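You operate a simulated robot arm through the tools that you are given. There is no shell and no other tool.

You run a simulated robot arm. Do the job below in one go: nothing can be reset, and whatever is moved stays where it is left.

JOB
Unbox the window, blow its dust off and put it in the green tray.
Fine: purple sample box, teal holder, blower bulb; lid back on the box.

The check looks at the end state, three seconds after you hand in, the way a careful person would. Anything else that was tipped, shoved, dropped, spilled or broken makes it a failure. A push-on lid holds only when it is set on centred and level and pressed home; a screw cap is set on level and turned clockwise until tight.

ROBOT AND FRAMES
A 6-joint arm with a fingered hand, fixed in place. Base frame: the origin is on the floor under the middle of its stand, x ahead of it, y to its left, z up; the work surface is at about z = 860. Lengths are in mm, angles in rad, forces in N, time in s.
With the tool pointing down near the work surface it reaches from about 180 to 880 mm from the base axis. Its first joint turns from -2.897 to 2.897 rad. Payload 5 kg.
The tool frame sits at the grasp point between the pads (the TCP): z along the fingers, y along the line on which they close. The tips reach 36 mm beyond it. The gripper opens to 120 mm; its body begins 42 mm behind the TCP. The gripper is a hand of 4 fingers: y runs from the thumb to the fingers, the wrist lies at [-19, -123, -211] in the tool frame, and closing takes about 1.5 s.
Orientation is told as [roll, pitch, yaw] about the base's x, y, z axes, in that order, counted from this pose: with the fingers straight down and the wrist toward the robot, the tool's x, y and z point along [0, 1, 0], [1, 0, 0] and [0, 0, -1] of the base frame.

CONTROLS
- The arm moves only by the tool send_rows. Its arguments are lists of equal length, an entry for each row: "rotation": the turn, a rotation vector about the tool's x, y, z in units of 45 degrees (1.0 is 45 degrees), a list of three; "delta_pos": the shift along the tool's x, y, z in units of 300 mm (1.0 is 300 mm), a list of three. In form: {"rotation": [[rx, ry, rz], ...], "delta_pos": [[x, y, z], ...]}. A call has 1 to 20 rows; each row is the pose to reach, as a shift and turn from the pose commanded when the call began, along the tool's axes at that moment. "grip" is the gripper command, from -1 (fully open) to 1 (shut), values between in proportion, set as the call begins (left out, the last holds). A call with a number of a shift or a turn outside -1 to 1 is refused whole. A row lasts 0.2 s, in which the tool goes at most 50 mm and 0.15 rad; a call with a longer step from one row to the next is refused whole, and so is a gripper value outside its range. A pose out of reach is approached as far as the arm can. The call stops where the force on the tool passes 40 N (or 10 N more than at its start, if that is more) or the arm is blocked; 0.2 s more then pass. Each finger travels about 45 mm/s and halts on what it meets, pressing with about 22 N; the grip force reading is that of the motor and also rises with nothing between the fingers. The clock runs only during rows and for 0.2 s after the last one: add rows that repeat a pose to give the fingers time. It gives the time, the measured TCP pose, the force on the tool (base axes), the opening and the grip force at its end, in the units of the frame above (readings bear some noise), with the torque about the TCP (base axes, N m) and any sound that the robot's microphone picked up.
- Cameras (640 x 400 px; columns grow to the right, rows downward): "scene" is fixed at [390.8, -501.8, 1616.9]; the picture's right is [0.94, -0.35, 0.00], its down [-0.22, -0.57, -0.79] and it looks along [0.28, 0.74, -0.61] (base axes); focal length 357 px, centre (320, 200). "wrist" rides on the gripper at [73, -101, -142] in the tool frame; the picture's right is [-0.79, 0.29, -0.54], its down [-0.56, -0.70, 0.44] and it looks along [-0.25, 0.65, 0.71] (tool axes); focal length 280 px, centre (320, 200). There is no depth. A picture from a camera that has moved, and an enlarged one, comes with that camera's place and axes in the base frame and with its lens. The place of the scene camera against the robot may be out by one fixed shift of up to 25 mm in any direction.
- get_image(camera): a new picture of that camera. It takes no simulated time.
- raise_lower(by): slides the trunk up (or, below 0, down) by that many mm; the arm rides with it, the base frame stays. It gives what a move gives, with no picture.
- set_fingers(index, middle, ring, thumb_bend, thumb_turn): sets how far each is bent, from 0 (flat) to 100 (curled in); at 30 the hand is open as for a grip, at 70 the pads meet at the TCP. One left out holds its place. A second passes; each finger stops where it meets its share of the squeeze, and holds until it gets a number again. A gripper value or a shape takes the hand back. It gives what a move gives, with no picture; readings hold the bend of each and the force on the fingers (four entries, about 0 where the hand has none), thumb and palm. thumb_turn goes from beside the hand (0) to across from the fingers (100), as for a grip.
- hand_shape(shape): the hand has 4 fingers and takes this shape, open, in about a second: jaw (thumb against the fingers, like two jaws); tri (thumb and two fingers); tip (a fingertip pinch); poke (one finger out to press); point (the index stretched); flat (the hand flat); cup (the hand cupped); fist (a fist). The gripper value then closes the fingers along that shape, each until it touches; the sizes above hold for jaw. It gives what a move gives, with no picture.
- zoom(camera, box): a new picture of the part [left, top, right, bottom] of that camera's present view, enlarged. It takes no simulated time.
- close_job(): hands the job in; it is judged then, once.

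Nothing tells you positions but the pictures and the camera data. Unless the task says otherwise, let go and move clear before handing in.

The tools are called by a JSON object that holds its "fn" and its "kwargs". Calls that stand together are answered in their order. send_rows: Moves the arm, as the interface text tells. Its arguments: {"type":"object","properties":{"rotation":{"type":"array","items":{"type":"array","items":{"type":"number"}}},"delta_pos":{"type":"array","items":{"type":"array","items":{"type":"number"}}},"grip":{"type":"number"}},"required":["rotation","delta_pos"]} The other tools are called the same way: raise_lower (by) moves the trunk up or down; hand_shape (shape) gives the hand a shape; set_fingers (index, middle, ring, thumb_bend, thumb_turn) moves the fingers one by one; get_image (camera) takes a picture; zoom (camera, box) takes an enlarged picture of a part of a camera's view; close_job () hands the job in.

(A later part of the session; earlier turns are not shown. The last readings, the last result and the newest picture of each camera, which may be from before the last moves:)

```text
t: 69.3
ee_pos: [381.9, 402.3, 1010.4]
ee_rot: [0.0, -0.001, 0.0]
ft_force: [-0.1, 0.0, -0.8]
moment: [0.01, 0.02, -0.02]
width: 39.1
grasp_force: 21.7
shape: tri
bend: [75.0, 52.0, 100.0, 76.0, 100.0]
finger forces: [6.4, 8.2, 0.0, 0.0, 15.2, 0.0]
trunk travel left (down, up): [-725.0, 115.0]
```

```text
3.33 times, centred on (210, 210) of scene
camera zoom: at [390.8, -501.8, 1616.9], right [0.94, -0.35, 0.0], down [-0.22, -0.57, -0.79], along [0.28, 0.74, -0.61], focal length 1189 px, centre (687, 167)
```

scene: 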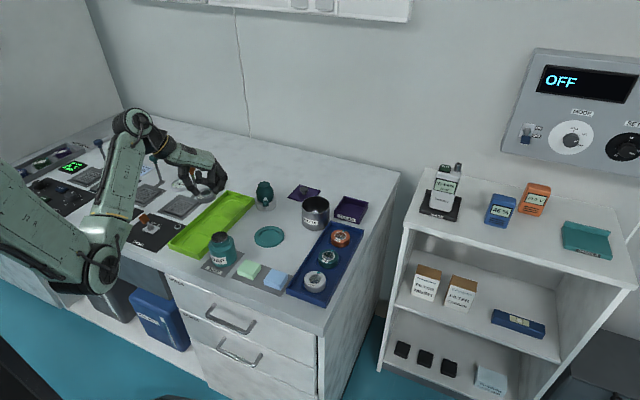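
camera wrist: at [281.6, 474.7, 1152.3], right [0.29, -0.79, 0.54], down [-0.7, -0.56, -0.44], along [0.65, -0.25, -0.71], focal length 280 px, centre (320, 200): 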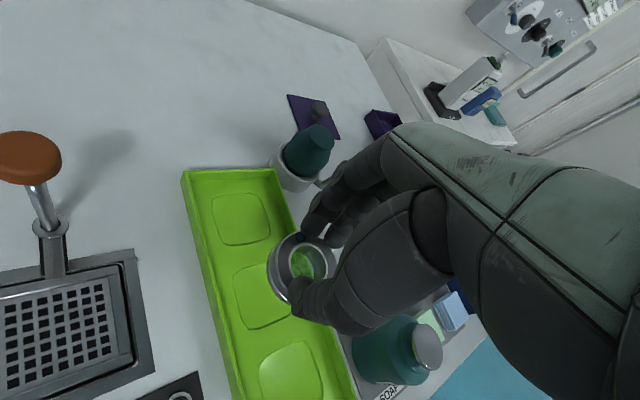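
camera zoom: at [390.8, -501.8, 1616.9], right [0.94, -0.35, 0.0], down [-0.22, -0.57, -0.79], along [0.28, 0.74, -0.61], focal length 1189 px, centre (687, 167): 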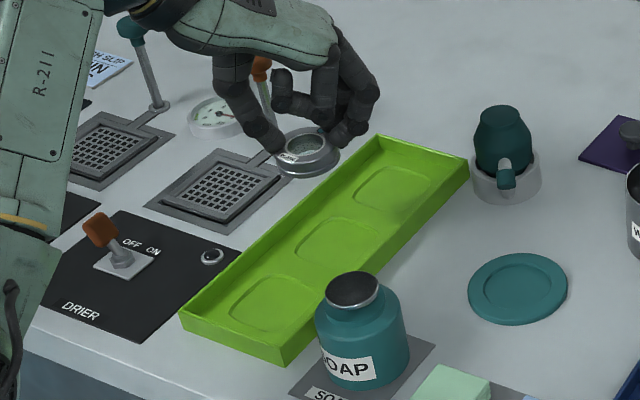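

The middle recess centre works out at about (389.5, 391.5), 57 mm square, turned 45°. I'll shift over it, descend partway and re-check.

{"fn": "send_rows", "kwargs": {"rotation": [[0, 0, 0], [0, 0, 0], [0, 0, 0], [0, 0, 0], [0, 0, 0], [0, 0, 0]], "delta_pos": [[-0.02, 0.015, 0.02], [-0.041, 0.0303, 0.06], [-0.041, 0.0303, 0.12], [-0.041, 0.0303, 0.17], [-0.041, 0.0303, 0.2], [-0.041, 0.0303, 0.2]]}}

{"fn": "zoom", "kwargs": {"camera": "wrist", "box": [180, 160, 360, 360]}}

{"fn": "zoom", "kwargs": {"camera": "scene", "box": [165, 170, 255, 260]}}

```text
t: 70.7
ee_pos: [391.1, 392.3, 950.0]
ee_rot: [0.001, 0.001, 0.001]
ft_force: [-0.6, -0.3, -0.3]
moment: [0.02, 0.0, 0.01]
width: 39.2
grasp_force: 21.9
shape: tri
bend: [75.0, 52.0, 100.0, 76.0, 100.0]
finger forces: [6.4, 8.3, 0.0, 0.0, 15.1, 0.1]
trunk travel left (down, up): [-725.0, 115.0]
```

```text
2.00 times, centred on (270, 260) of wrist
camera zoom: at [291.2, 462.4, 1092.8], right [0.29, -0.79, 0.54], down [-0.7, -0.56, -0.44], along [0.65, -0.25, -0.71], focal length 561 px, centre (420, 80)
```

zoom: 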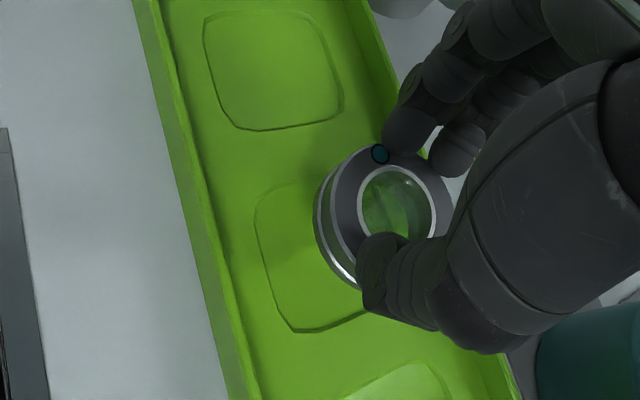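

```text
4.44 times, centred on (210, 215) of scene
camera zoom: at [390.8, -501.8, 1616.9], right [0.94, -0.35, 0.0], down [-0.22, -0.57, -0.79], along [0.28, 0.74, -0.61], focal length 1585 px, centre (809, 133)
```

zoom: 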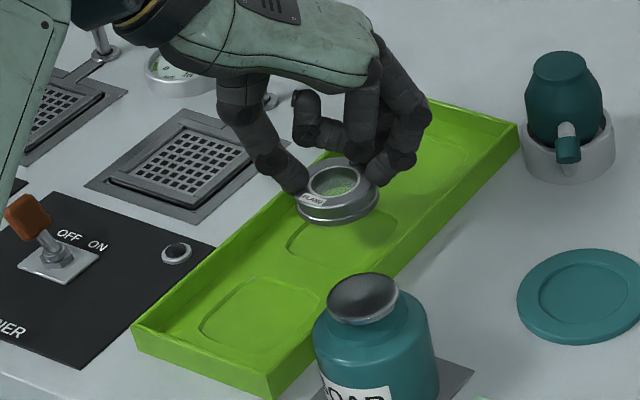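

Alignment is within about 1 mm. Continuing down, slowly at the end.

{"fn": "send_rows", "kwargs": {"rotation": [[0, 0, 0], [0, 0, 0], [0, 0, 0], [0, 0, 0], [0, 0, 0]], "delta_pos": [[0, -0.003, 0.03], [0, -0.003, 0.06], [0, -0.003, 0.09], [0, -0.003, 0.105], [0, -0.003, 0.105]]}}

{"fn": "zoom", "kwargs": {"camera": "wrist", "box": [200, 140, 360, 320]}}

{"fn": "zoom", "kwargs": {"camera": "scene", "box": [190, 190, 250, 240]}}

```text
t: 71.9
ee_pos: [391.8, 391.0, 920.0]
ee_rot: [0.0, 0.001, -0.001]
ft_force: [0.2, -0.9, 1.9]
moment: [-0.04, -0.09, 0.0]
width: 39.4
grasp_force: 22.3
shape: tri
bend: [75.0, 52.0, 100.0, 76.0, 100.0]
finger forces: [5.2, 10.1, 0.0, 0.0, 15.3, 0.0]
trunk travel left (down, up): [-725.0, 115.0]
```

```text
2.22 times, centred on (280, 230) of wrist
camera zoom: at [290.3, 462.7, 1061.3], right [0.29, -0.79, 0.54], down [-0.7, -0.56, -0.44], along [0.65, -0.25, -0.71], focal length 623 px, centre (409, 133)
```

zoom: 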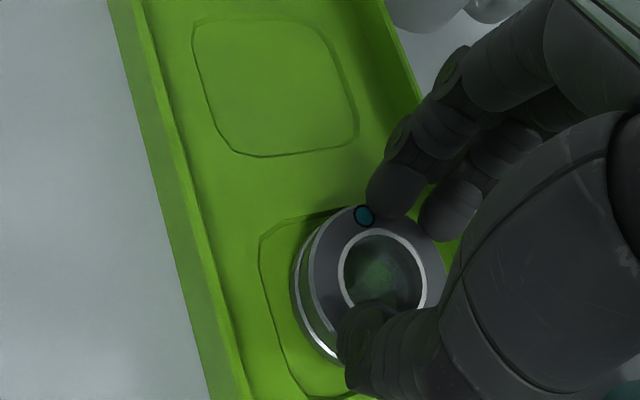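

```text
8.00 times, centred on (220, 215) of scene
camera zoom: at [390.8, -501.8, 1616.9], right [0.94, -0.35, 0.0], down [-0.22, -0.57, -0.79], along [0.28, 0.74, -0.61], focal length 2854 px, centre (1120, 80)
```

zoom: 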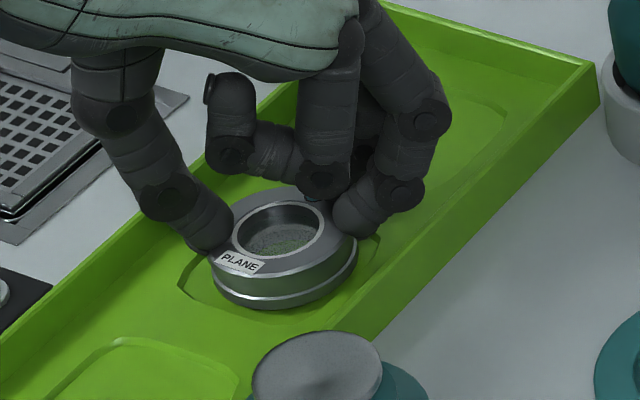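

There's a slight contact already (about 2 N) higher than expected, so the window may be touching the recess lip. I'll look closely before going further.

{"fn": "zoom", "kwargs": {"camera": "wrist", "box": [250, 200, 340, 320]}}

{"fn": "zoom", "kwargs": {"camera": "scene", "box": [195, 205, 245, 237]}}

```text
3.33 times, centred on (295, 260) of wrist
camera zoom: at [290.3, 462.7, 1061.3], right [0.29, -0.79, 0.54], down [-0.7, -0.56, -0.44], along [0.65, -0.25, -0.71], focal length 935 px, centre (403, 0)
```

zoom: 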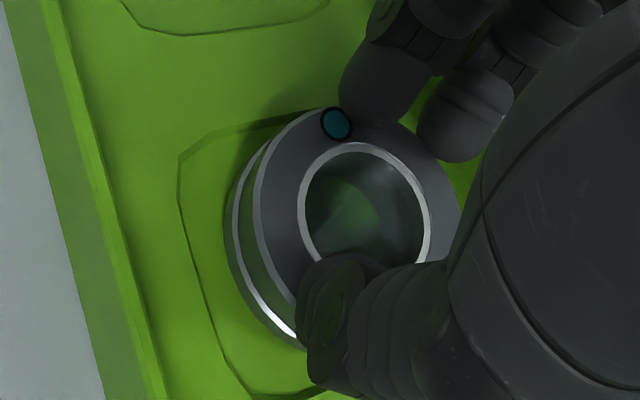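

```text
12.50 times, centred on (220, 221) of scene
camera zoom: at [390.8, -501.8, 1616.9], right [0.94, -0.35, 0.0], down [-0.22, -0.57, -0.79], along [0.28, 0.74, -0.61], focal length 4459 px, centre (1570, -62)
```

zoom: 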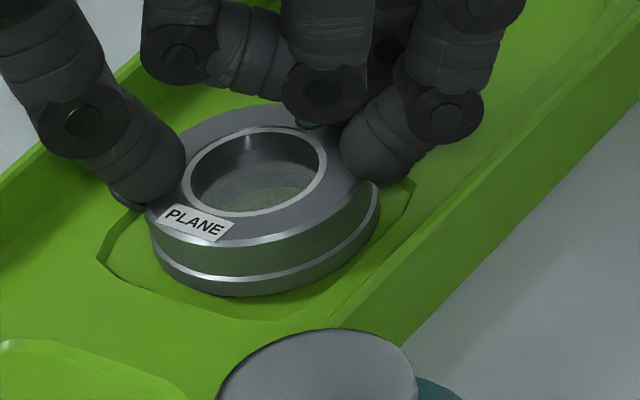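

Both views suggest the window is roughly 2 mm off toward +x/−y, resting near the lip. I'll lift 3 mm, correct by (−1.8, +1.2) mm and lower again.

{"fn": "send_rows", "kwargs": {"rotation": [[0, 0, 0], [0, 0, 0], [0, 0, 0], [0, 0, 0], [0, 0, 0], [0, 0, 0]], "delta_pos": [[0, 0, -0.01], [0.004, -0.006, -0.01], [0.004, -0.006, -0.01], [0.004, -0.006, 0.0], [0.004, -0.006, 0.007], [0.004, -0.006, 0.007]]}}

{"fn": "zoom", "kwargs": {"camera": "wrist", "box": [250, 200, 340, 320]}}

{"fn": "zoom", "kwargs": {"camera": "scene", "box": [195, 205, 245, 237]}}

```text
t: 73.3
ee_pos: [389.4, 391.6, 917.5]
ee_rot: [0.0, 0.0, -0.001]
ft_force: [-0.1, 0.9, -0.9]
moment: [-0.01, 0.02, 0.0]
width: 39.4
grasp_force: 22.2
shape: tri
bend: [75.0, 52.0, 100.0, 76.0, 100.0]
finger forces: [6.2, 8.6, 0.0, 0.0, 15.3, 0.0]
trunk travel left (down, up): [-725.0, 115.0]
```

```text
3.33 times, centred on (295, 260) of wrist
camera zoom: at [288.9, 463.8, 1059.0], right [0.29, -0.79, 0.54], down [-0.7, -0.56, -0.44], along [0.65, -0.25, -0.71], focal length 935 px, centre (403, 0)
```

zoom: 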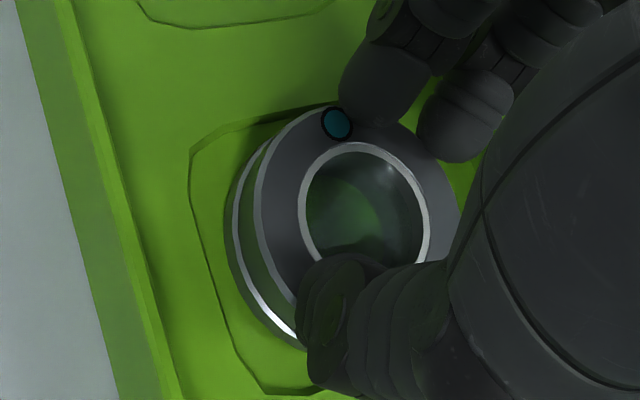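

```text
12.50 times, centred on (220, 221) of scene
camera zoom: at [390.8, -501.8, 1616.9], right [0.94, -0.35, 0.0], down [-0.22, -0.57, -0.79], along [0.28, 0.74, -0.61], focal length 4459 px, centre (1570, -62)
```

zoom: 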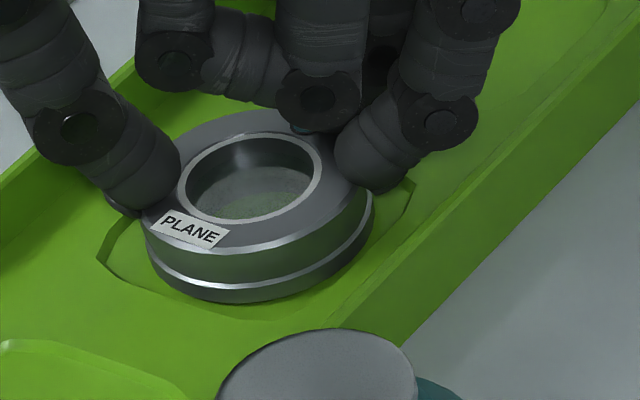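

{"fn": "send_rows", "kwargs": {"rotation": [[0, 0, 0], [0, 0, 0], [0, 0, 0], [0, 0, 0]], "delta_pos": [[0, 0, 0.004], [0, 0, 0.008], [0, 0, 0.012], [0, 0, 0.012]]}}

{"fn": "zoom", "kwargs": {"camera": "scene", "box": [195, 205, 245, 237]}}

{"fn": "zoom", "kwargs": {"camera": "wrist", "box": [250, 200, 340, 320]}}

```text
t: 74.3
ee_pos: [389.0, 391.6, 915.5]
ee_rot: [0.004, -0.004, 0.0]
ft_force: [1.0, 1.0, 20.8]
moment: [0.01, 0.04, 0.0]
width: 39.7
grasp_force: 22.5
shape: tri
bend: [75.0, 52.0, 100.0, 76.0, 100.0]
finger forces: [9.5, 10.8, 0.0, 0.1, 22.2, 0.0]
trunk travel left (down, up): [-725.0, 115.0]
```

```text
12.50 times, centred on (220, 221) of scene
camera zoom: at [390.8, -501.8, 1616.9], right [0.94, -0.35, 0.0], down [-0.22, -0.57, -0.79], along [0.28, 0.74, -0.61], focal length 4459 px, centre (1570, -62)
```

zoom: 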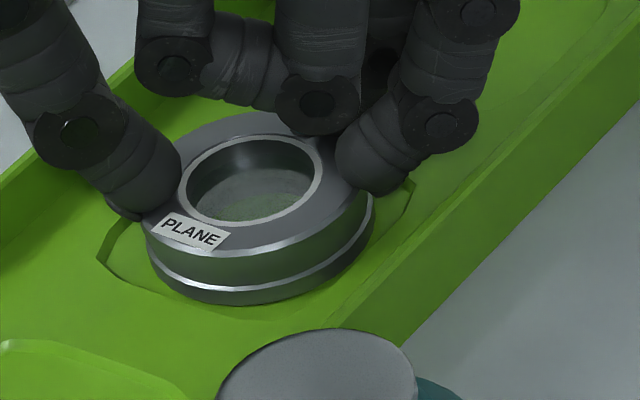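

```text
3.33 times, centred on (295, 260) of wrist
camera zoom: at [288.1, 463.1, 1058.0], right [0.29, -0.79, 0.54], down [-0.7, -0.56, -0.45], along [0.66, -0.25, -0.71], focal length 935 px, centre (403, 0)
```

zoom: 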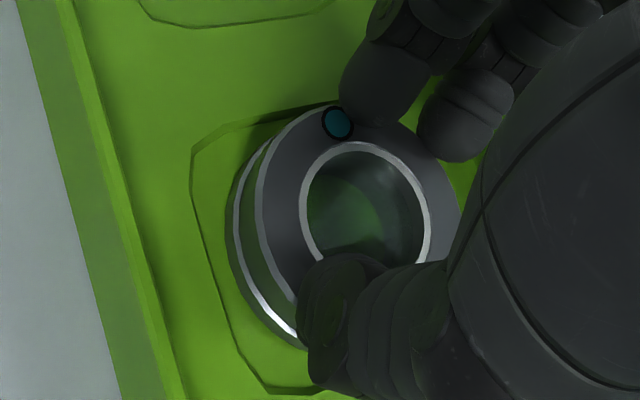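

Now it seated about 4 mm lower than the first touch, with no tilting moment, so it's inside the recess. I'll ease off the push and release.

{"fn": "send_rows", "kwargs": {"rotation": [[0, 0, 0], [0, 0, 0], [0, 0, 0]], "delta_pos": [[0, 0, -0.004], [0, 0, -0.006], [0, 0, -0.006]]}}

{"fn": "send_rows", "kwargs": {"rotation": [[0, 0, 0], [0, 0, 0], [0, 0, 0], [0, 0, 0], [0, 0, 0], [0, 0, 0]], "delta_pos": [[0, 0, 0], [0, 0, 0], [0, 0, 0], [0, 0, 0], [0, 0, 0], [0, 0, 0]], "grip": -0.2}}

{"fn": "zoom", "kwargs": {"camera": "scene", "box": [195, 205, 245, 237]}}

{"fn": "zoom", "kwargs": {"camera": "wrist", "box": [240, 190, 350, 320]}}

```text
t: 75.1
ee_pos: [390.0, 391.8, 916.5]
ee_rot: [0.002, -0.001, -0.002]
ft_force: [4.5, 2.0, 17.6]
moment: [0.11, -0.3, 0.03]
width: 39.5
grasp_force: 21.8
shape: tri
bend: [75.0, 51.0, 100.0, 76.0, 100.0]
finger forces: [12.2, 11.3, 0.0, 0.0, 18.5, 0.0]
trunk travel left (down, up): [-725.0, 115.0]
```

```text
t: 76.5
ee_pos: [388.8, 390.5, 914.2]
ee_rot: [-0.001, 0.001, 0.0]
ft_force: [-0.4, -0.1, 0.6]
moment: [0.02, -0.03, 0.0]
width: 71.6
grasp_force: 0.1
shape: tri
bend: [74.0, 41.0, 99.0, 65.0, 100.0]
finger forces: [0.0, 0.0, 0.0, 0.0, 0.0, 0.0]
trunk travel left (down, up): [-725.0, 115.0]
```

```text
12.50 times, centred on (220, 221) of scene
camera zoom: at [390.8, -501.8, 1616.9], right [0.94, -0.35, 0.0], down [-0.22, -0.57, -0.79], along [0.28, 0.74, -0.61], focal length 4459 px, centre (1570, -62)
```

zoom: 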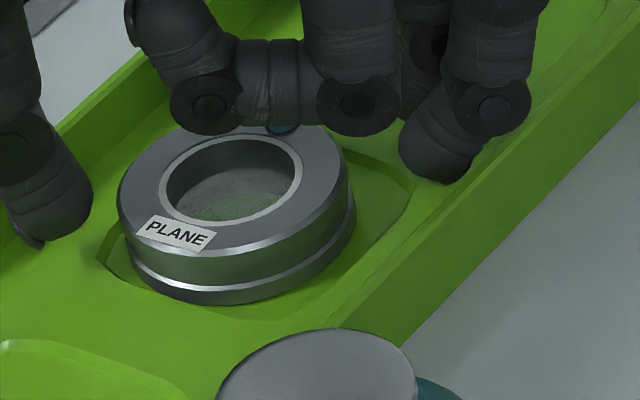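

```text
3.08 times, centred on (295, 255) of wrist
camera zoom: at [288.4, 463.7, 1057.2], right [0.29, -0.79, 0.54], down [-0.7, -0.56, -0.44], along [0.65, -0.25, -0.71], focal length 863 px, centre (397, 31)
```

zoom: 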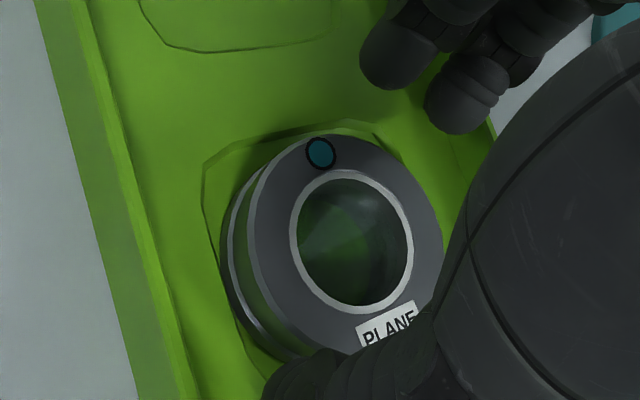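

The window shifted a little as the fingers opened. I'll rise clear and inspect how it sits.

{"fn": "send_rows", "kwargs": {"rotation": [[0, 0, 0], [0, 0, 0], [0, 0, 0], [0, 0, 0], [0, 0, 0]], "delta_pos": [[0, 0, -0.05], [0, 0, -0.13], [0, 0, -0.24], [0, 0, -0.34], [0, 0, -0.4]], "grip": -0.4}}

{"fn": "zoom", "kwargs": {"camera": "scene", "box": [195, 200, 245, 240]}}

{"fn": "get_image", "kwargs": {"camera": "wrist"}}

```text
t: 77.7
ee_pos: [388.8, 391.7, 1035.3]
ee_rot: [-0.001, 0.001, 0.0]
ft_force: [0.4, 0.5, -0.3]
moment: [0.03, 0.01, -0.03]
width: 83.8
grasp_force: 0.1
shape: tri
bend: [73.0, 38.0, 99.0, 59.0, 99.0]
finger forces: [0.0, 0.0, 0.0, 0.0, 0.0, 0.0]
trunk travel left (down, up): [-725.0, 115.0]
```

```text
10.00 times, centred on (220, 220) of scene
camera zoom: at [390.8, -501.8, 1616.9], right [0.94, -0.35, 0.0], down [-0.22, -0.57, -0.79], along [0.28, 0.74, -0.61], focal length 3567 px, centre (1320, 0)
```

zoom: 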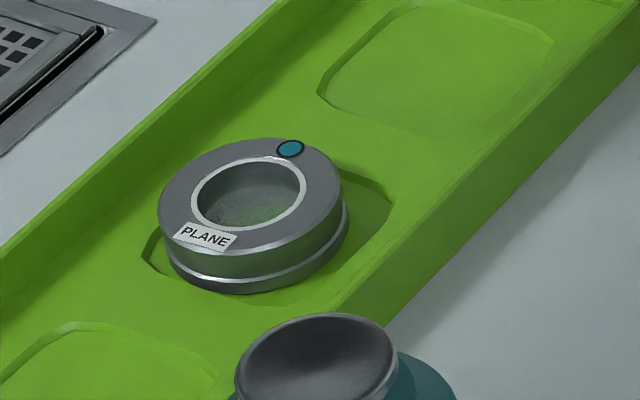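

```text
taken
camera wrist: at [288.9, 463.9, 1177.4], right [0.29, -0.79, 0.54], down [-0.7, -0.56, -0.44], along [0.65, -0.25, -0.71], focal length 280 px, centre (320, 200)
```

wrist: 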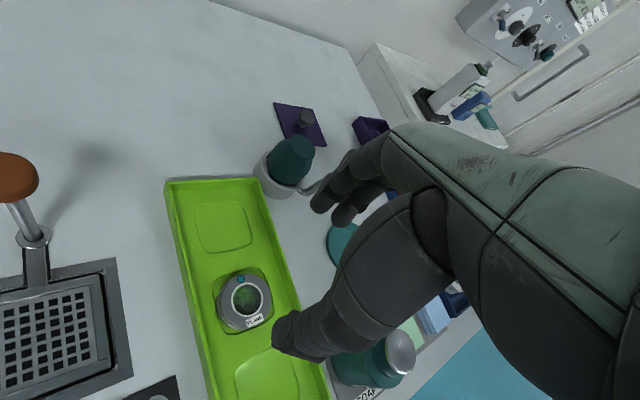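

{"fn": "zoom", "kwargs": {"camera": "wrist", "box": [195, 250, 295, 350]}}

{"fn": "zoom", "kwargs": {"camera": "scene", "box": [205, 207, 240, 232]}}

```text
4.00 times, centred on (245, 300) of wrist
camera zoom: at [288.9, 463.9, 1177.4], right [0.29, -0.79, 0.54], down [-0.7, -0.56, -0.44], along [0.65, -0.25, -0.71], focal length 1122 px, centre (620, -200)
```

zoom: 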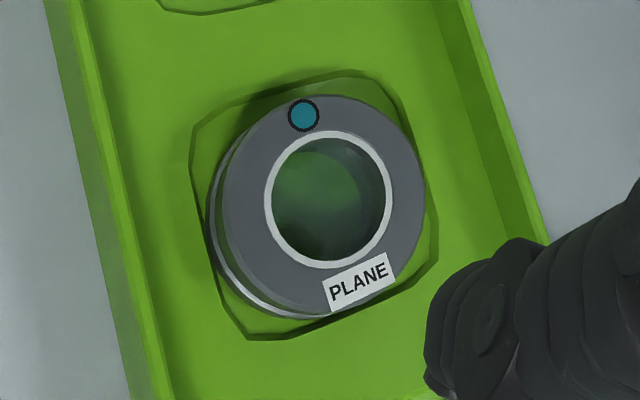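

```text
16.00 times, centred on (222, 220) of scene
camera zoom: at [390.8, -501.8, 1616.9], right [0.94, -0.35, 0.0], down [-0.22, -0.57, -0.79], along [0.28, 0.74, -0.61], focal length 5707 px, centre (1880, -112)
```

zoom: 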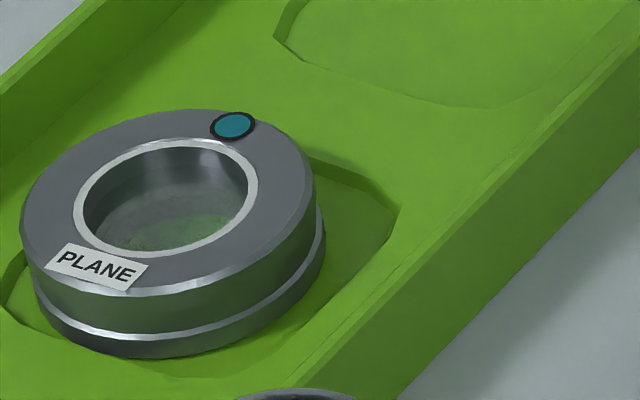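

The window sits level inside the middle recess of the green tray, clean. Now for the lid: I'll travel back over it at a safe height with the fingers set to the knob width.

{"fn": "send_rows", "kwargs": {"rotation": [[0, 0, 0], [0, 0, 0], [0, 0, 0], [0, 0, 0], [0, 0, 0], [0, 0, 0], [0, 0, 0]], "delta_pos": [[0.01, 0.06, 0], [0.03, 0.18, 0], [0.05, 0.31, 0], [0.075, 0.45, 0], [0.1, 0.59, 0], [0.12, 0.72, 0], [0.1287, 0.7717, 0]], "grip": 0.1}}

{"fn": "send_rows", "kwargs": {"rotation": [[0, 0, 0], [0, 0, 0], [0, 0, 0], [0, 0, 0], [0, 0, 0], [0, 0, 0]], "delta_pos": [[0.01, 0.08, 0], [0.025, 0.18, 0], [0.0333, 0.2333, 0.06], [0.0333, 0.2333, 0.16], [0.0333, 0.2333, 0.26], [0.0333, 0.2333, 0.26]]}}

{"fn": "zoom", "kwargs": {"camera": "wrist", "box": [200, 130, 440, 360]}}

{"fn": "zoom", "kwargs": {"camera": "scene", "box": [260, 140, 350, 210]}}

```text
t: 79.3
ee_pos: [621.8, 429.7, 1034.0]
ee_rot: [0.0, -0.001, 0.0]
ft_force: [-0.3, 0.3, 0.1]
moment: [0.03, 0.01, 0.01]
width: 54.5
grasp_force: 0.0
shape: tri
bend: [74.0, 47.0, 99.0, 71.0, 100.0]
finger forces: [0.0, 0.0, 0.0, 0.1, 0.0, 0.0]
trunk travel left (down, up): [-725.0, 115.0]
```

```text
t: 80.7
ee_pos: [690.6, 439.3, 956.3]
ee_rot: [-0.001, 0.001, 0.0]
ft_force: [-0.4, 0.2, -0.7]
moment: [-0.01, -0.03, -0.02]
width: 54.4
grasp_force: 0.1
shape: tri
bend: [74.0, 47.0, 99.0, 71.0, 100.0]
finger forces: [0.0, 0.0, 0.1, 0.0, 0.2, 0.1]
trunk travel left (down, up): [-725.0, 115.0]
```

```text
1.74 times, centred on (320, 245) of wrist
camera zoom: at [589.8, 512.1, 1098.6], right [0.29, -0.79, 0.54], down [-0.7, -0.56, -0.44], along [0.65, -0.25, -0.71], focal length 488 px, centre (320, 122)
```

zoom: 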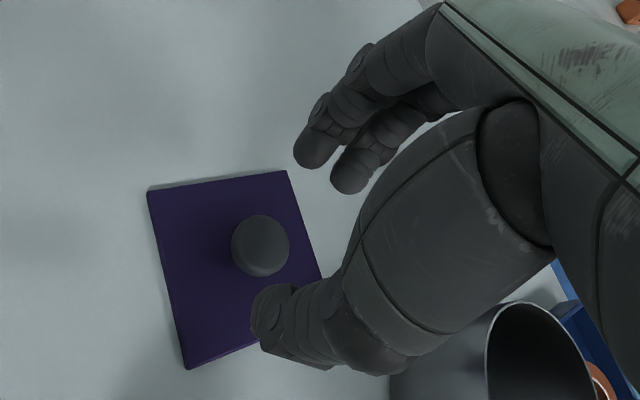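

```text
5.71 times, centred on (305, 175) of scene
camera zoom: at [390.8, -501.8, 1616.9], right [0.94, -0.35, 0.0], down [-0.22, -0.57, -0.79], along [0.28, 0.74, -0.61], focal length 2038 px, centre (406, 343)
```

zoom: 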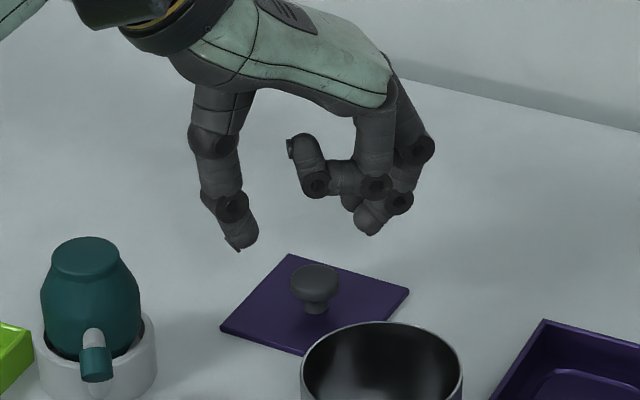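

Right above the knob, in the same relative pose as when I set it down. Lowering and gripping.

{"fn": "send_rows", "kwargs": {"rotation": [[0, 0, 0], [0, 0, 0], [0, 0, 0], [0, 0, 0], [0, 0, 0]], "delta_pos": [[0, 0, 0.06], [0, 0, 0.12], [0, 0, 0.16], [0, 0, 0.178], [0, 0, 0.178]]}}

{"fn": "send_rows", "kwargs": {"rotation": [[0, 0, 0], [0, 0, 0], [0, 0, 0], [0, 0, 0], [0, 0, 0], [0, 0, 0]], "delta_pos": [[0, 0, 0], [0, 0, 0], [0, 0, 0], [0, 0, 0], [0, 0, 0], [0, 0, 0]], "grip": 0.7}}

{"fn": "zoom", "kwargs": {"camera": "scene", "box": [275, 160, 345, 210]}}

{"fn": "zoom", "kwargs": {"camera": "wrist", "box": [200, 130, 440, 360]}}

```text
t: 81.9
ee_pos: [690.6, 439.6, 903.5]
ee_rot: [0.001, -0.001, 0.001]
ft_force: [0.1, -0.6, 0.0]
moment: [0.0, 0.0, 0.01]
width: 54.3
grasp_force: 0.0
shape: tri
bend: [74.0, 47.0, 99.0, 71.0, 100.0]
finger forces: [0.1, 0.0, 0.0, 0.0, 0.1, 0.0]
trunk travel left (down, up): [-725.0, 115.0]
```

```text
t: 83.3
ee_pos: [691.0, 441.4, 901.8]
ee_rot: [0.002, 0.0, 0.0]
ft_force: [-0.7, 0.9, 0.3]
moment: [0.06, -0.06, 0.03]
width: 19.1
grasp_force: 22.0
shape: tri
bend: [73.0, 62.0, 100.0, 74.0, 100.0]
finger forces: [12.6, 7.3, 0.0, 0.0, 21.2, 0.1]
trunk travel left (down, up): [-725.0, 115.0]
```

```text
8.00 times, centred on (310, 185) of scene
camera zoom: at [390.8, -501.8, 1616.9], right [0.94, -0.35, 0.0], down [-0.22, -0.57, -0.79], along [0.28, 0.74, -0.61], focal length 2854 px, centre (400, 320)
```

zoom: 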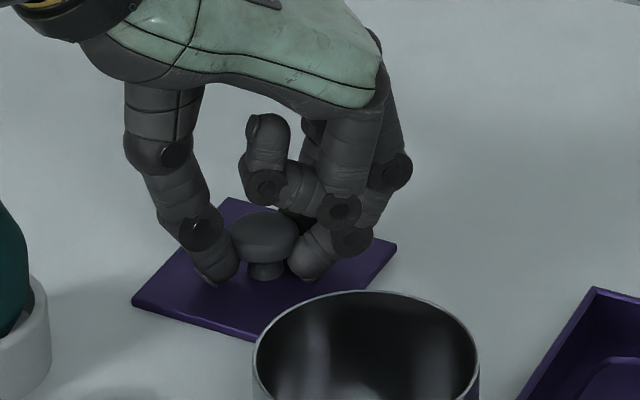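

```text
1.74 times, centred on (320, 245) of wrist
camera zoom: at [590.1, 512.1, 1045.2], right [0.29, -0.79, 0.54], down [-0.7, -0.56, -0.44], along [0.65, -0.25, -0.71], focal length 488 px, centre (320, 122)
```

zoom: 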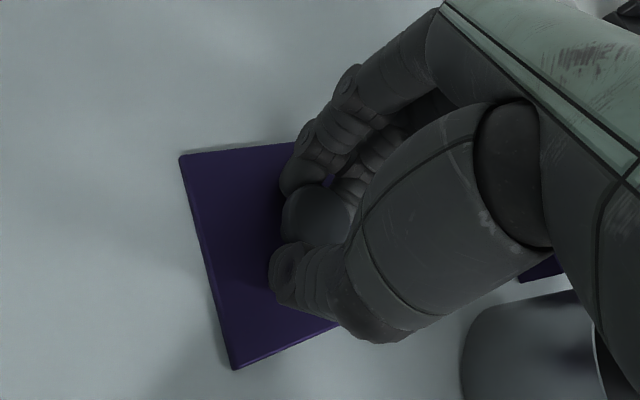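

Knob held firmly. Lifting and moving to a viewpoint where I can re-measure the box before closing it.

{"fn": "send_rows", "kwargs": {"rotation": [[0, 0, 0], [0, 0, 0], [0, 0, 0], [0, 0, 0], [0, 0, 0], [0, 0, 0], [0, 0, 0], [0, 0, 0], [0, 0, 0], [0, 0, 0]], "delta_pos": [[0, 0, -0.03], [0, 0, -0.09], [0, 0, -0.17], [0, 0, -0.26], [0, 0, -0.36], [0, 0, -0.45], [-0.06, 0.04, -0.5], [-0.15, 0.09, -0.52], [-0.24, 0.14, -0.52], [-0.28, 0.16, -0.52]]}}

{"fn": "get_image", "kwargs": {"camera": "wrist"}}

{"fn": "zoom", "kwargs": {"camera": "scene", "box": [290, 130, 390, 230]}}

```text
t: 85.5
ee_pos: [739.8, 355.9, 1058.9]
ee_rot: [0.0, 0.0, 0.0]
ft_force: [-0.9, 0.4, -0.8]
moment: [-0.02, 0.02, 0.01]
width: 19.0
grasp_force: 22.4
shape: tri
bend: [73.0, 62.0, 100.0, 74.0, 100.0]
finger forces: [13.3, 8.3, 0.1, 0.0, 21.6, 0.0]
trunk travel left (down, up): [-725.0, 115.0]
```

```text
taken
camera wrist: at [638.7, 428.2, 1201.5], right [0.29, -0.79, 0.54], down [-0.7, -0.56, -0.44], along [0.65, -0.25, -0.71], focal length 280 px, centre (320, 200)
```

wrist: 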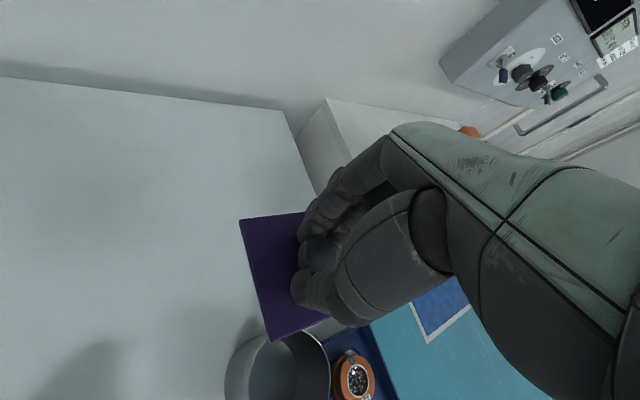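

```text
4.00 times, centred on (340, 180) of scene
camera zoom: at [390.8, -501.8, 1616.9], right [0.94, -0.35, 0.0], down [-0.22, -0.57, -0.79], along [0.28, 0.74, -0.61], focal length 1427 px, centre (240, 280)
```

zoom: 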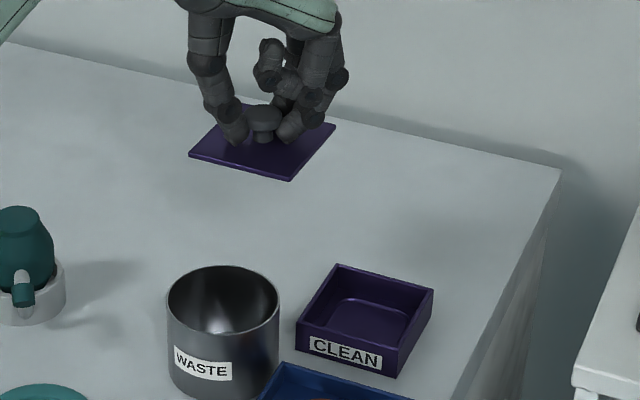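

{"fn": "zoom", "kwargs": {"camera": "wrist", "box": [220, 190, 360, 350]}}

{"fn": "zoom", "kwargs": {"camera": "scene", "box": [330, 150, 380, 225]}}

{"fn": "zoom", "kwargs": {"camera": "scene", "box": [330, 150, 380, 180]}}

```text
2.50 times, centred on (290, 270) of wrist
camera zoom: at [638.7, 428.2, 1201.5], right [0.29, -0.79, 0.54], down [-0.7, -0.56, -0.44], along [0.65, -0.25, -0.71], focal length 701 px, centre (395, 25)
```

zoom: 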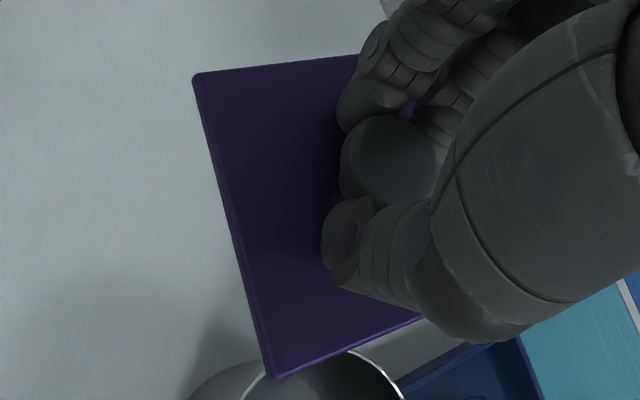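

```text
5.33 times, centred on (355, 188) of scene
camera zoom: at [390.8, -501.8, 1616.9], right [0.94, -0.35, 0.0], down [-0.22, -0.57, -0.79], along [0.28, 0.74, -0.61], focal length 1902 px, centre (133, 267)
```

zoom: 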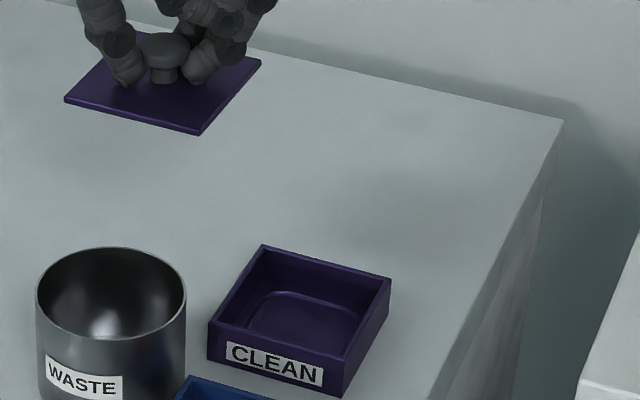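

```text
12.80 times, centred on (355, 165) of scene
camera zoom: at [390.8, -501.8, 1616.9], right [0.94, -0.35, 0.0], down [-0.22, -0.57, -0.79], along [0.28, 0.74, -0.61], focal length 4566 px, centre (-128, 648)
```

zoom: 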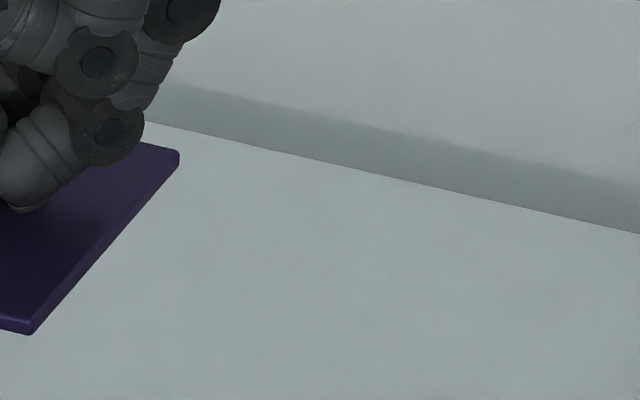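

{"fn": "zoom", "kwargs": {"camera": "scene", "box": [320, 185, 380, 230]}}

```text
8.89 times, centred on (350, 208) of scene
camera zoom: at [390.8, -501.8, 1616.9], right [0.94, -0.35, 0.0], down [-0.22, -0.57, -0.79], along [0.28, 0.74, -0.61], focal length 3171 px, centre (53, 133)
```

zoom: 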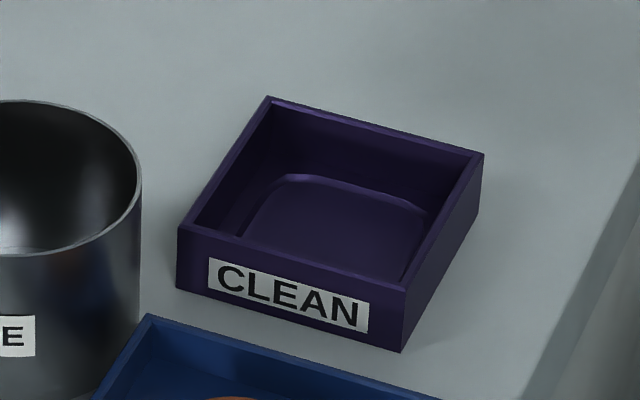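

The box was nudged about 4 mm toward −x and turned roughly 2° during the window pick. I'll move the lid aside to −y so the wrist camera sees the whole box and I can measure it exactly.

{"fn": "send_rows", "kwargs": {"rotation": [[0, 0, 0], [0, 0, 0], [0, 0, 0], [0, 0, 0], [0, 0, 0], [0, 0, 0]], "delta_pos": [[-0.06, 0.02, -0.0167], [-0.16, 0.055, -0.0167], [-0.27, 0.093, -0.0167], [-0.38, 0.131, -0.0167], [-0.47, 0.162, -0.0167], [-0.5033, 0.1733, -0.0167]]}}

{"fn": "get_image", "kwargs": {"camera": "wrist"}}

{"fn": "zoom", "kwargs": {"camera": "wrist", "box": [110, 190, 250, 330]}}

```text
t: 86.9
ee_pos: [791.5, 206.0, 1064.0]
ee_rot: [0.002, 0.0, 0.001]
ft_force: [-1.0, 0.3, -0.9]
moment: [-0.01, 0.0, -0.02]
width: 19.2
grasp_force: 21.9
shape: tri
bend: [73.0, 62.0, 100.0, 74.0, 100.0]
finger forces: [13.5, 8.6, 0.0, 0.1, 21.5, 0.0]
trunk travel left (down, up): [-725.0, 115.0]
```

```text
taken
camera wrist: at [690.2, 277.5, 1206.5], right [0.29, -0.79, 0.54], down [-0.7, -0.56, -0.44], along [0.65, -0.25, -0.71], focal length 280 px, centre (320, 200)
```

wrist: 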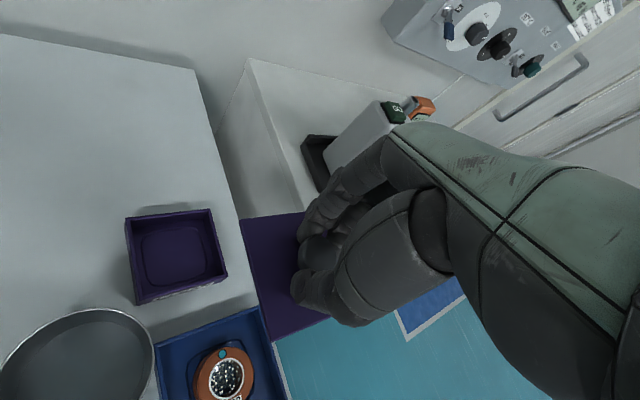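

```text
2.86 times, centred on (180, 260) of wrist
camera zoom: at [690.2, 277.5, 1206.5], right [0.29, -0.79, 0.54], down [-0.7, -0.56, -0.44], along [0.65, -0.25, -0.71], focal length 801 px, centre (720, 29)
```

zoom: 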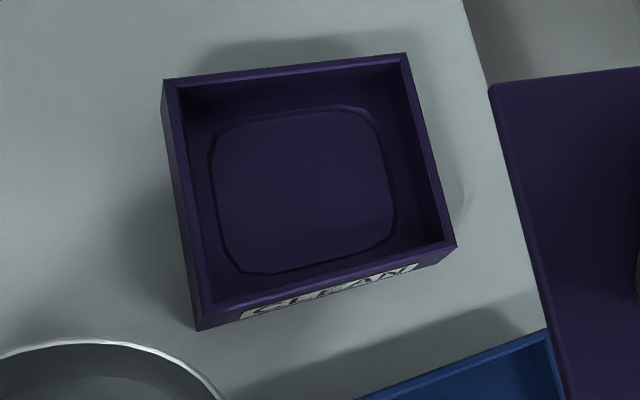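

{"fn": "zoom", "kwargs": {"camera": "wrist", "box": [120, 200, 180, 310]}}

{"fn": "zoom", "kwargs": {"camera": "wrist", "box": [180, 200, 240, 300]}}

{"fn": "zoom", "kwargs": {"camera": "wrist", "box": [230, 200, 340, 360]}}

```text
3.64 times, centred on (150, 255) of wrist
camera zoom: at [690.2, 277.5, 1206.5], right [0.29, -0.79, 0.54], down [-0.7, -0.56, -0.44], along [0.65, -0.25, -0.71], focal length 1020 px, centre (938, 0)
```

zoom: 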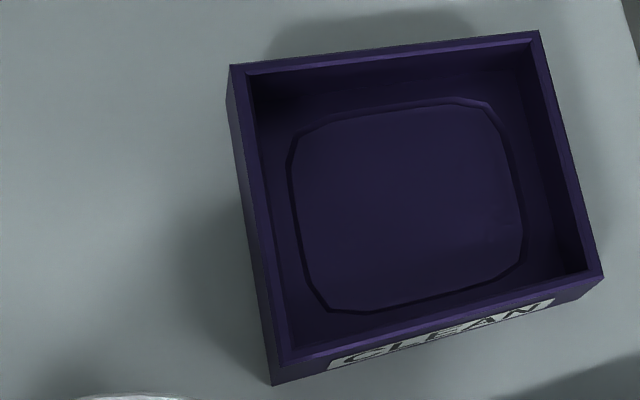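

```text
4.00 times, centred on (210, 250) of wrist
camera zoom: at [690.2, 277.5, 1206.5], right [0.29, -0.79, 0.54], down [-0.7, -0.56, -0.44], along [0.65, -0.25, -0.71], focal length 1122 px, centre (760, 0)
```

zoom: 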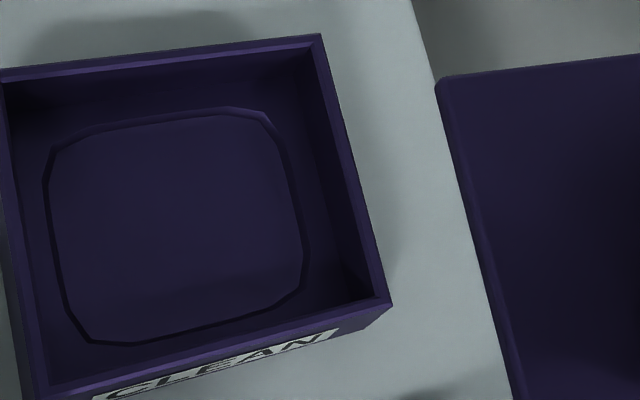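

```text
2.50 times, centred on (285, 280) of wrist
camera zoom: at [690.2, 277.5, 1206.5], right [0.29, -0.79, 0.54], down [-0.7, -0.56, -0.44], along [0.65, -0.25, -0.71], focal length 701 px, centre (408, 0)
```

zoom: 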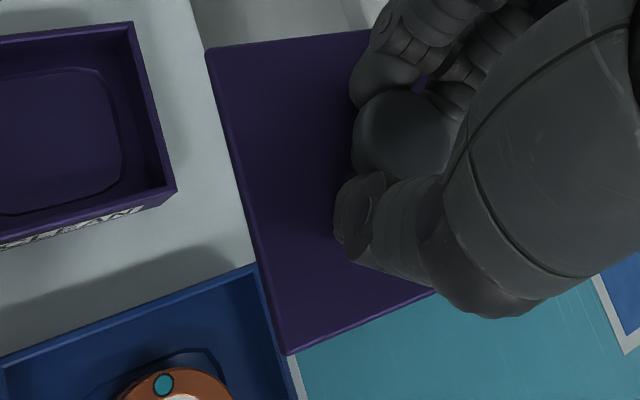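

The box rim measures as a clean 85 mm square centred at (805.6, 292.2), yaw 44.4°; the held lid is centred about (1.5, 1.5) from the TCP, needing about +1.6° of yaw. I'll move above the box with that correction.

{"fn": "send_rows", "kwargs": {"rotation": [[0, 0, -0.01], [0, 0, -0.02], [0, 0, -0.0357], [0, 0, -0.0357], [0, 0, -0.0357], [0, 0, -0.0357]], "delta_pos": [[0.06, 0.01, 0], [0.16, 0.025, 0], [0.25, 0.04, 0], [0.2873, 0.043, 0.06], [0.2873, 0.043, 0.15], [0.2873, 0.043, 0.2]]}}

{"fn": "get_image", "kwargs": {"camera": "wrist"}}

{"fn": "zoom", "kwargs": {"camera": "wrist", "box": [190, 190, 350, 350]}}

{"fn": "zoom", "kwargs": {"camera": "scene", "box": [320, 160, 390, 225]}}

```text
t: 88.3
ee_pos: [804.5, 292.0, 1004.4]
ee_rot: [0.001, 0.002, 0.028]
ft_force: [0.4, -0.6, -0.4]
moment: [0.0, 0.01, 0.0]
width: 18.9
grasp_force: 22.7
shape: tri
bend: [73.0, 62.0, 100.0, 74.0, 100.0]
finger forces: [13.9, 9.2, 0.1, 0.0, 21.8, 0.1]
trunk travel left (down, up): [-725.0, 115.0]
```

```text
taken
camera wrist: at [702.3, 361.2, 1145.9], right [0.31, -0.78, 0.54], down [-0.68, -0.58, -0.44], along [0.66, -0.23, -0.71], focal length 280 px, centre (320, 200)
```

wrist: 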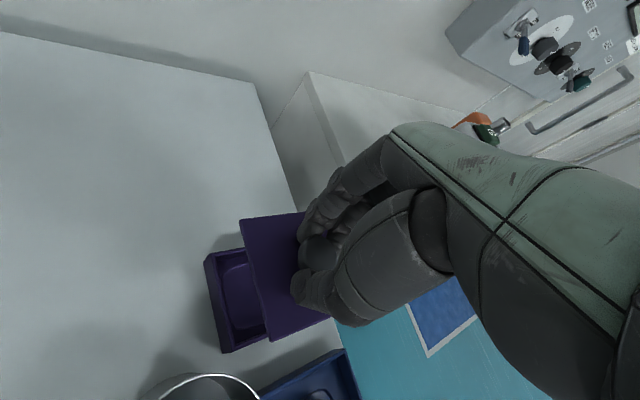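

```text
2.50 times, centred on (270, 270) of wrist
camera zoom: at [702.3, 361.2, 1145.9], right [0.31, -0.78, 0.54], down [-0.68, -0.58, -0.44], along [0.66, -0.23, -0.71], focal length 701 px, centre (445, 25)
```

zoom: 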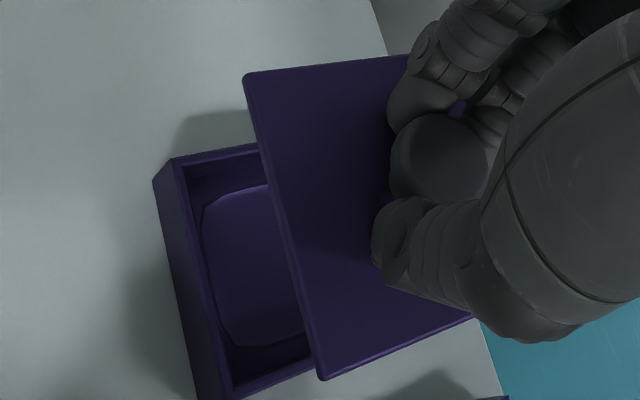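

```text
6.15 times, centred on (355, 192) of scene
camera zoom: at [390.8, -501.8, 1616.9], right [0.94, -0.35, 0.0], down [-0.22, -0.57, -0.79], along [0.28, 0.74, -0.61], focal length 2195 px, centre (105, 246)
```

zoom: 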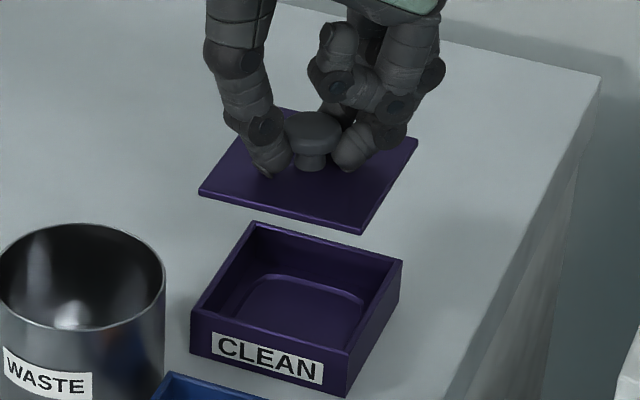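

{"fn": "send_rows", "kwargs": {"rotation": [[0, 0, 0], [0, 0, 0], [0, 0, 0], [0, 0, 0]], "delta_pos": [[0, 0, 0.06], [0, 0, 0.12], [0, 0, 0.18], [0, 0, 0.2]]}}

{"fn": "zoom", "kwargs": {"camera": "wrist", "box": [210, 190, 350, 350]}}

{"fn": "zoom", "kwargs": {"camera": "scene", "box": [330, 180, 380, 225]}}

```text
t: 89.3
ee_pos: [802.4, 292.2, 944.1]
ee_rot: [-0.001, 0.0, 0.029]
ft_force: [0.0, -0.5, -0.2]
moment: [0.0, 0.0, 0.02]
width: 19.1
grasp_force: 22.3
shape: tri
bend: [73.0, 62.0, 100.0, 74.0, 100.0]
finger forces: [14.0, 9.4, 0.0, 0.0, 22.0, 0.0]
trunk travel left (down, up): [-725.0, 115.0]
```

```text
2.50 times, centred on (280, 270) of wrist
camera zoom: at [701.0, 360.8, 1086.0], right [0.31, -0.78, 0.54], down [-0.68, -0.58, -0.44], along [0.66, -0.23, -0.71], focal length 701 px, centre (420, 25)
```

zoom: 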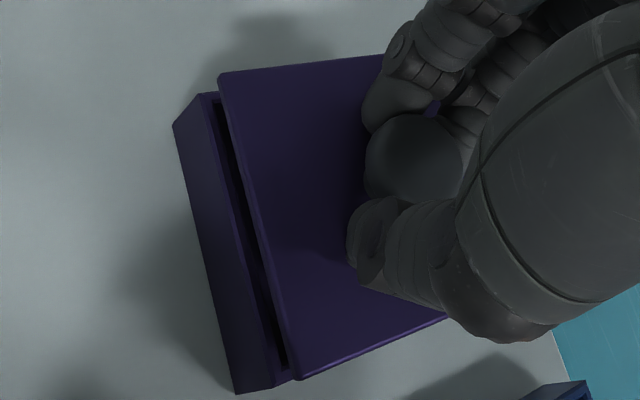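

```text
8.89 times, centred on (355, 202) of scene
camera zoom: at [390.8, -501.8, 1616.9], right [0.94, -0.35, 0.0], down [-0.22, -0.57, -0.79], along [0.28, 0.74, -0.61], focal length 3171 px, centre (9, 178)
```

zoom: 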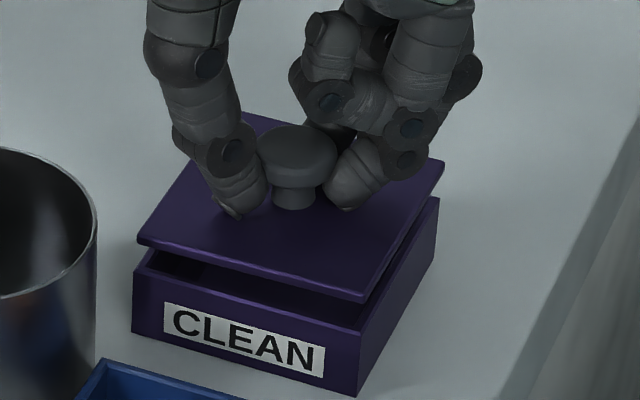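

The lid is aligned to within about 1–1.5 mm by both cameras. Small trim of (−0.8, +1.3) mm, then down gently to contact.

{"fn": "send_rows", "kwargs": {"rotation": [[0, 0, 0], [0, 0, 0], [0, 0, 0], [0, 0, 0]], "delta_pos": [[0.0043, -0.0027, 0.01], [0.0043, -0.0027, 0.02], [0.0043, -0.0027, 0.03], [0.0043, -0.0027, 0.03]]}}

{"fn": "zoom", "kwargs": {"camera": "wrist", "box": [210, 190, 350, 350]}}

{"fn": "zoom", "kwargs": {"camera": "scene", "box": [330, 180, 380, 225]}}

```text
t: 90.3
ee_pos: [803.1, 292.8, 935.3]
ee_rot: [-0.001, -0.001, 0.028]
ft_force: [-0.2, 0.4, -1.0]
moment: [-0.03, -0.01, 0.03]
width: 19.0
grasp_force: 22.1
shape: tri
bend: [73.0, 62.0, 100.0, 74.0, 100.0]
finger forces: [13.9, 9.4, 0.0, 0.0, 22.1, 0.0]
trunk travel left (down, up): [-725.0, 115.0]
```

```text
2.50 times, centred on (280, 270) of wrist
camera zoom: at [700.3, 362.1, 1077.3], right [0.31, -0.78, 0.54], down [-0.68, -0.58, -0.44], along [0.66, -0.23, -0.71], focal length 701 px, centre (420, 25)
```

zoom: 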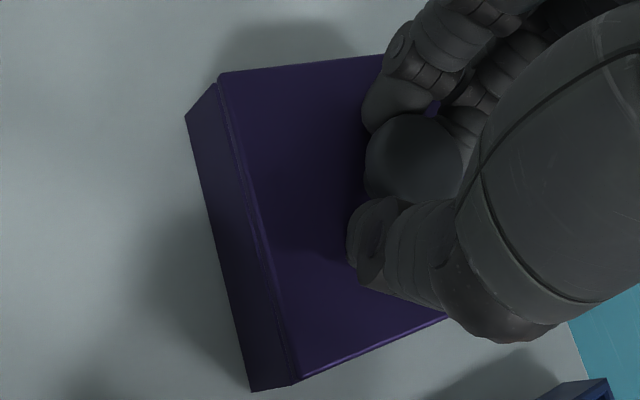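

```text
8.89 times, centred on (355, 202) of scene
camera zoom: at [390.8, -501.8, 1616.9], right [0.94, -0.35, 0.0], down [-0.22, -0.57, -0.79], along [0.28, 0.74, -0.61], focal length 3171 px, centre (9, 178)
```

zoom: 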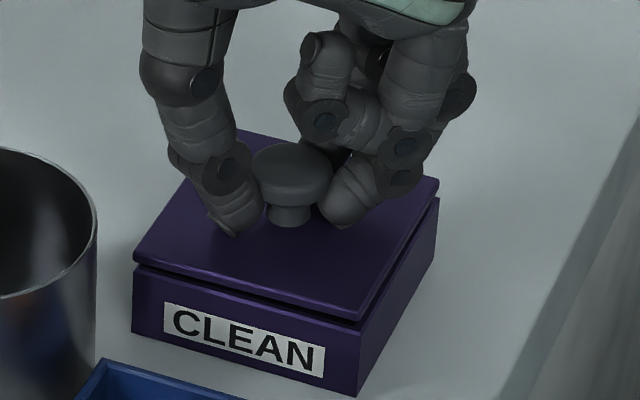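

{"fn": "send_rows", "kwargs": {"rotation": [[0, 0, 0], [0, 0, 0], [0, 0, 0], [0, 0, 0], [0, 0, 0]], "delta_pos": [[0, 0, 0.004], [0, 0, 0.008], [0, 0, 0.012], [0, 0, 0.015], [0, 0, 0.015]]}}

{"fn": "zoom", "kwargs": {"camera": "wrist", "box": [210, 190, 350, 350]}}

{"fn": "zoom", "kwargs": {"camera": "scene", "box": [330, 180, 380, 225]}}

```text
t: 91.5
ee_pos: [803.0, 293.0, 933.1]
ee_rot: [0.001, -0.004, 0.027]
ft_force: [1.1, -0.4, 9.9]
moment: [0.11, 0.51, 0.02]
width: 18.8
grasp_force: 21.8
shape: tri
bend: [73.0, 62.0, 100.0, 75.0, 100.0]
finger forces: [13.2, 10.0, 0.0, 0.0, 35.9, 0.1]
trunk travel left (down, up): [-725.0, 115.0]
heard: snap
```

```text
2.50 times, centred on (280, 270) of wrist
camera zoom: at [700.0, 361.5, 1074.9], right [0.31, -0.78, 0.54], down [-0.68, -0.58, -0.45], along [0.66, -0.23, -0.71], focal length 701 px, centre (420, 25)
```

zoom: 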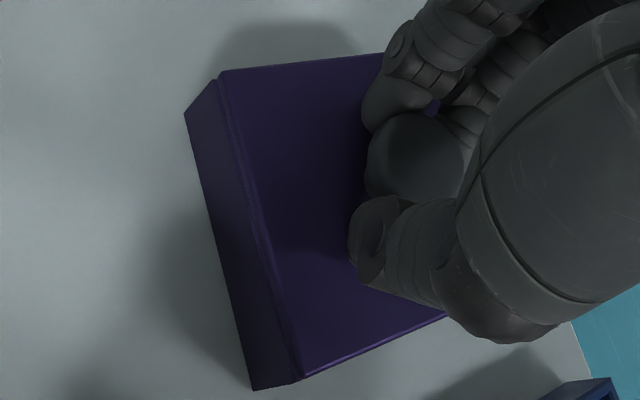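

```text
8.89 times, centred on (355, 202) of scene
camera zoom: at [390.8, -501.8, 1616.9], right [0.94, -0.35, 0.0], down [-0.22, -0.57, -0.79], along [0.28, 0.74, -0.61], focal length 3171 px, centre (9, 178)
```

zoom: 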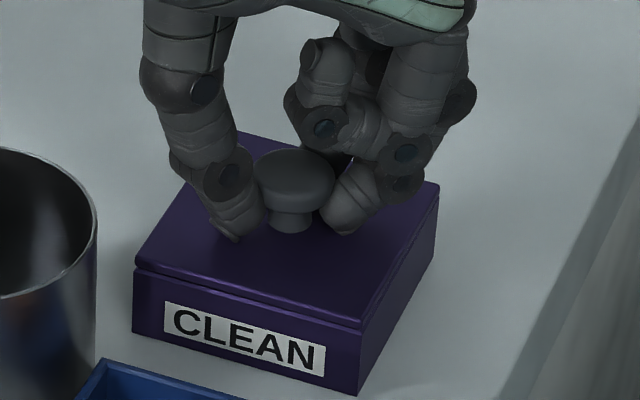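

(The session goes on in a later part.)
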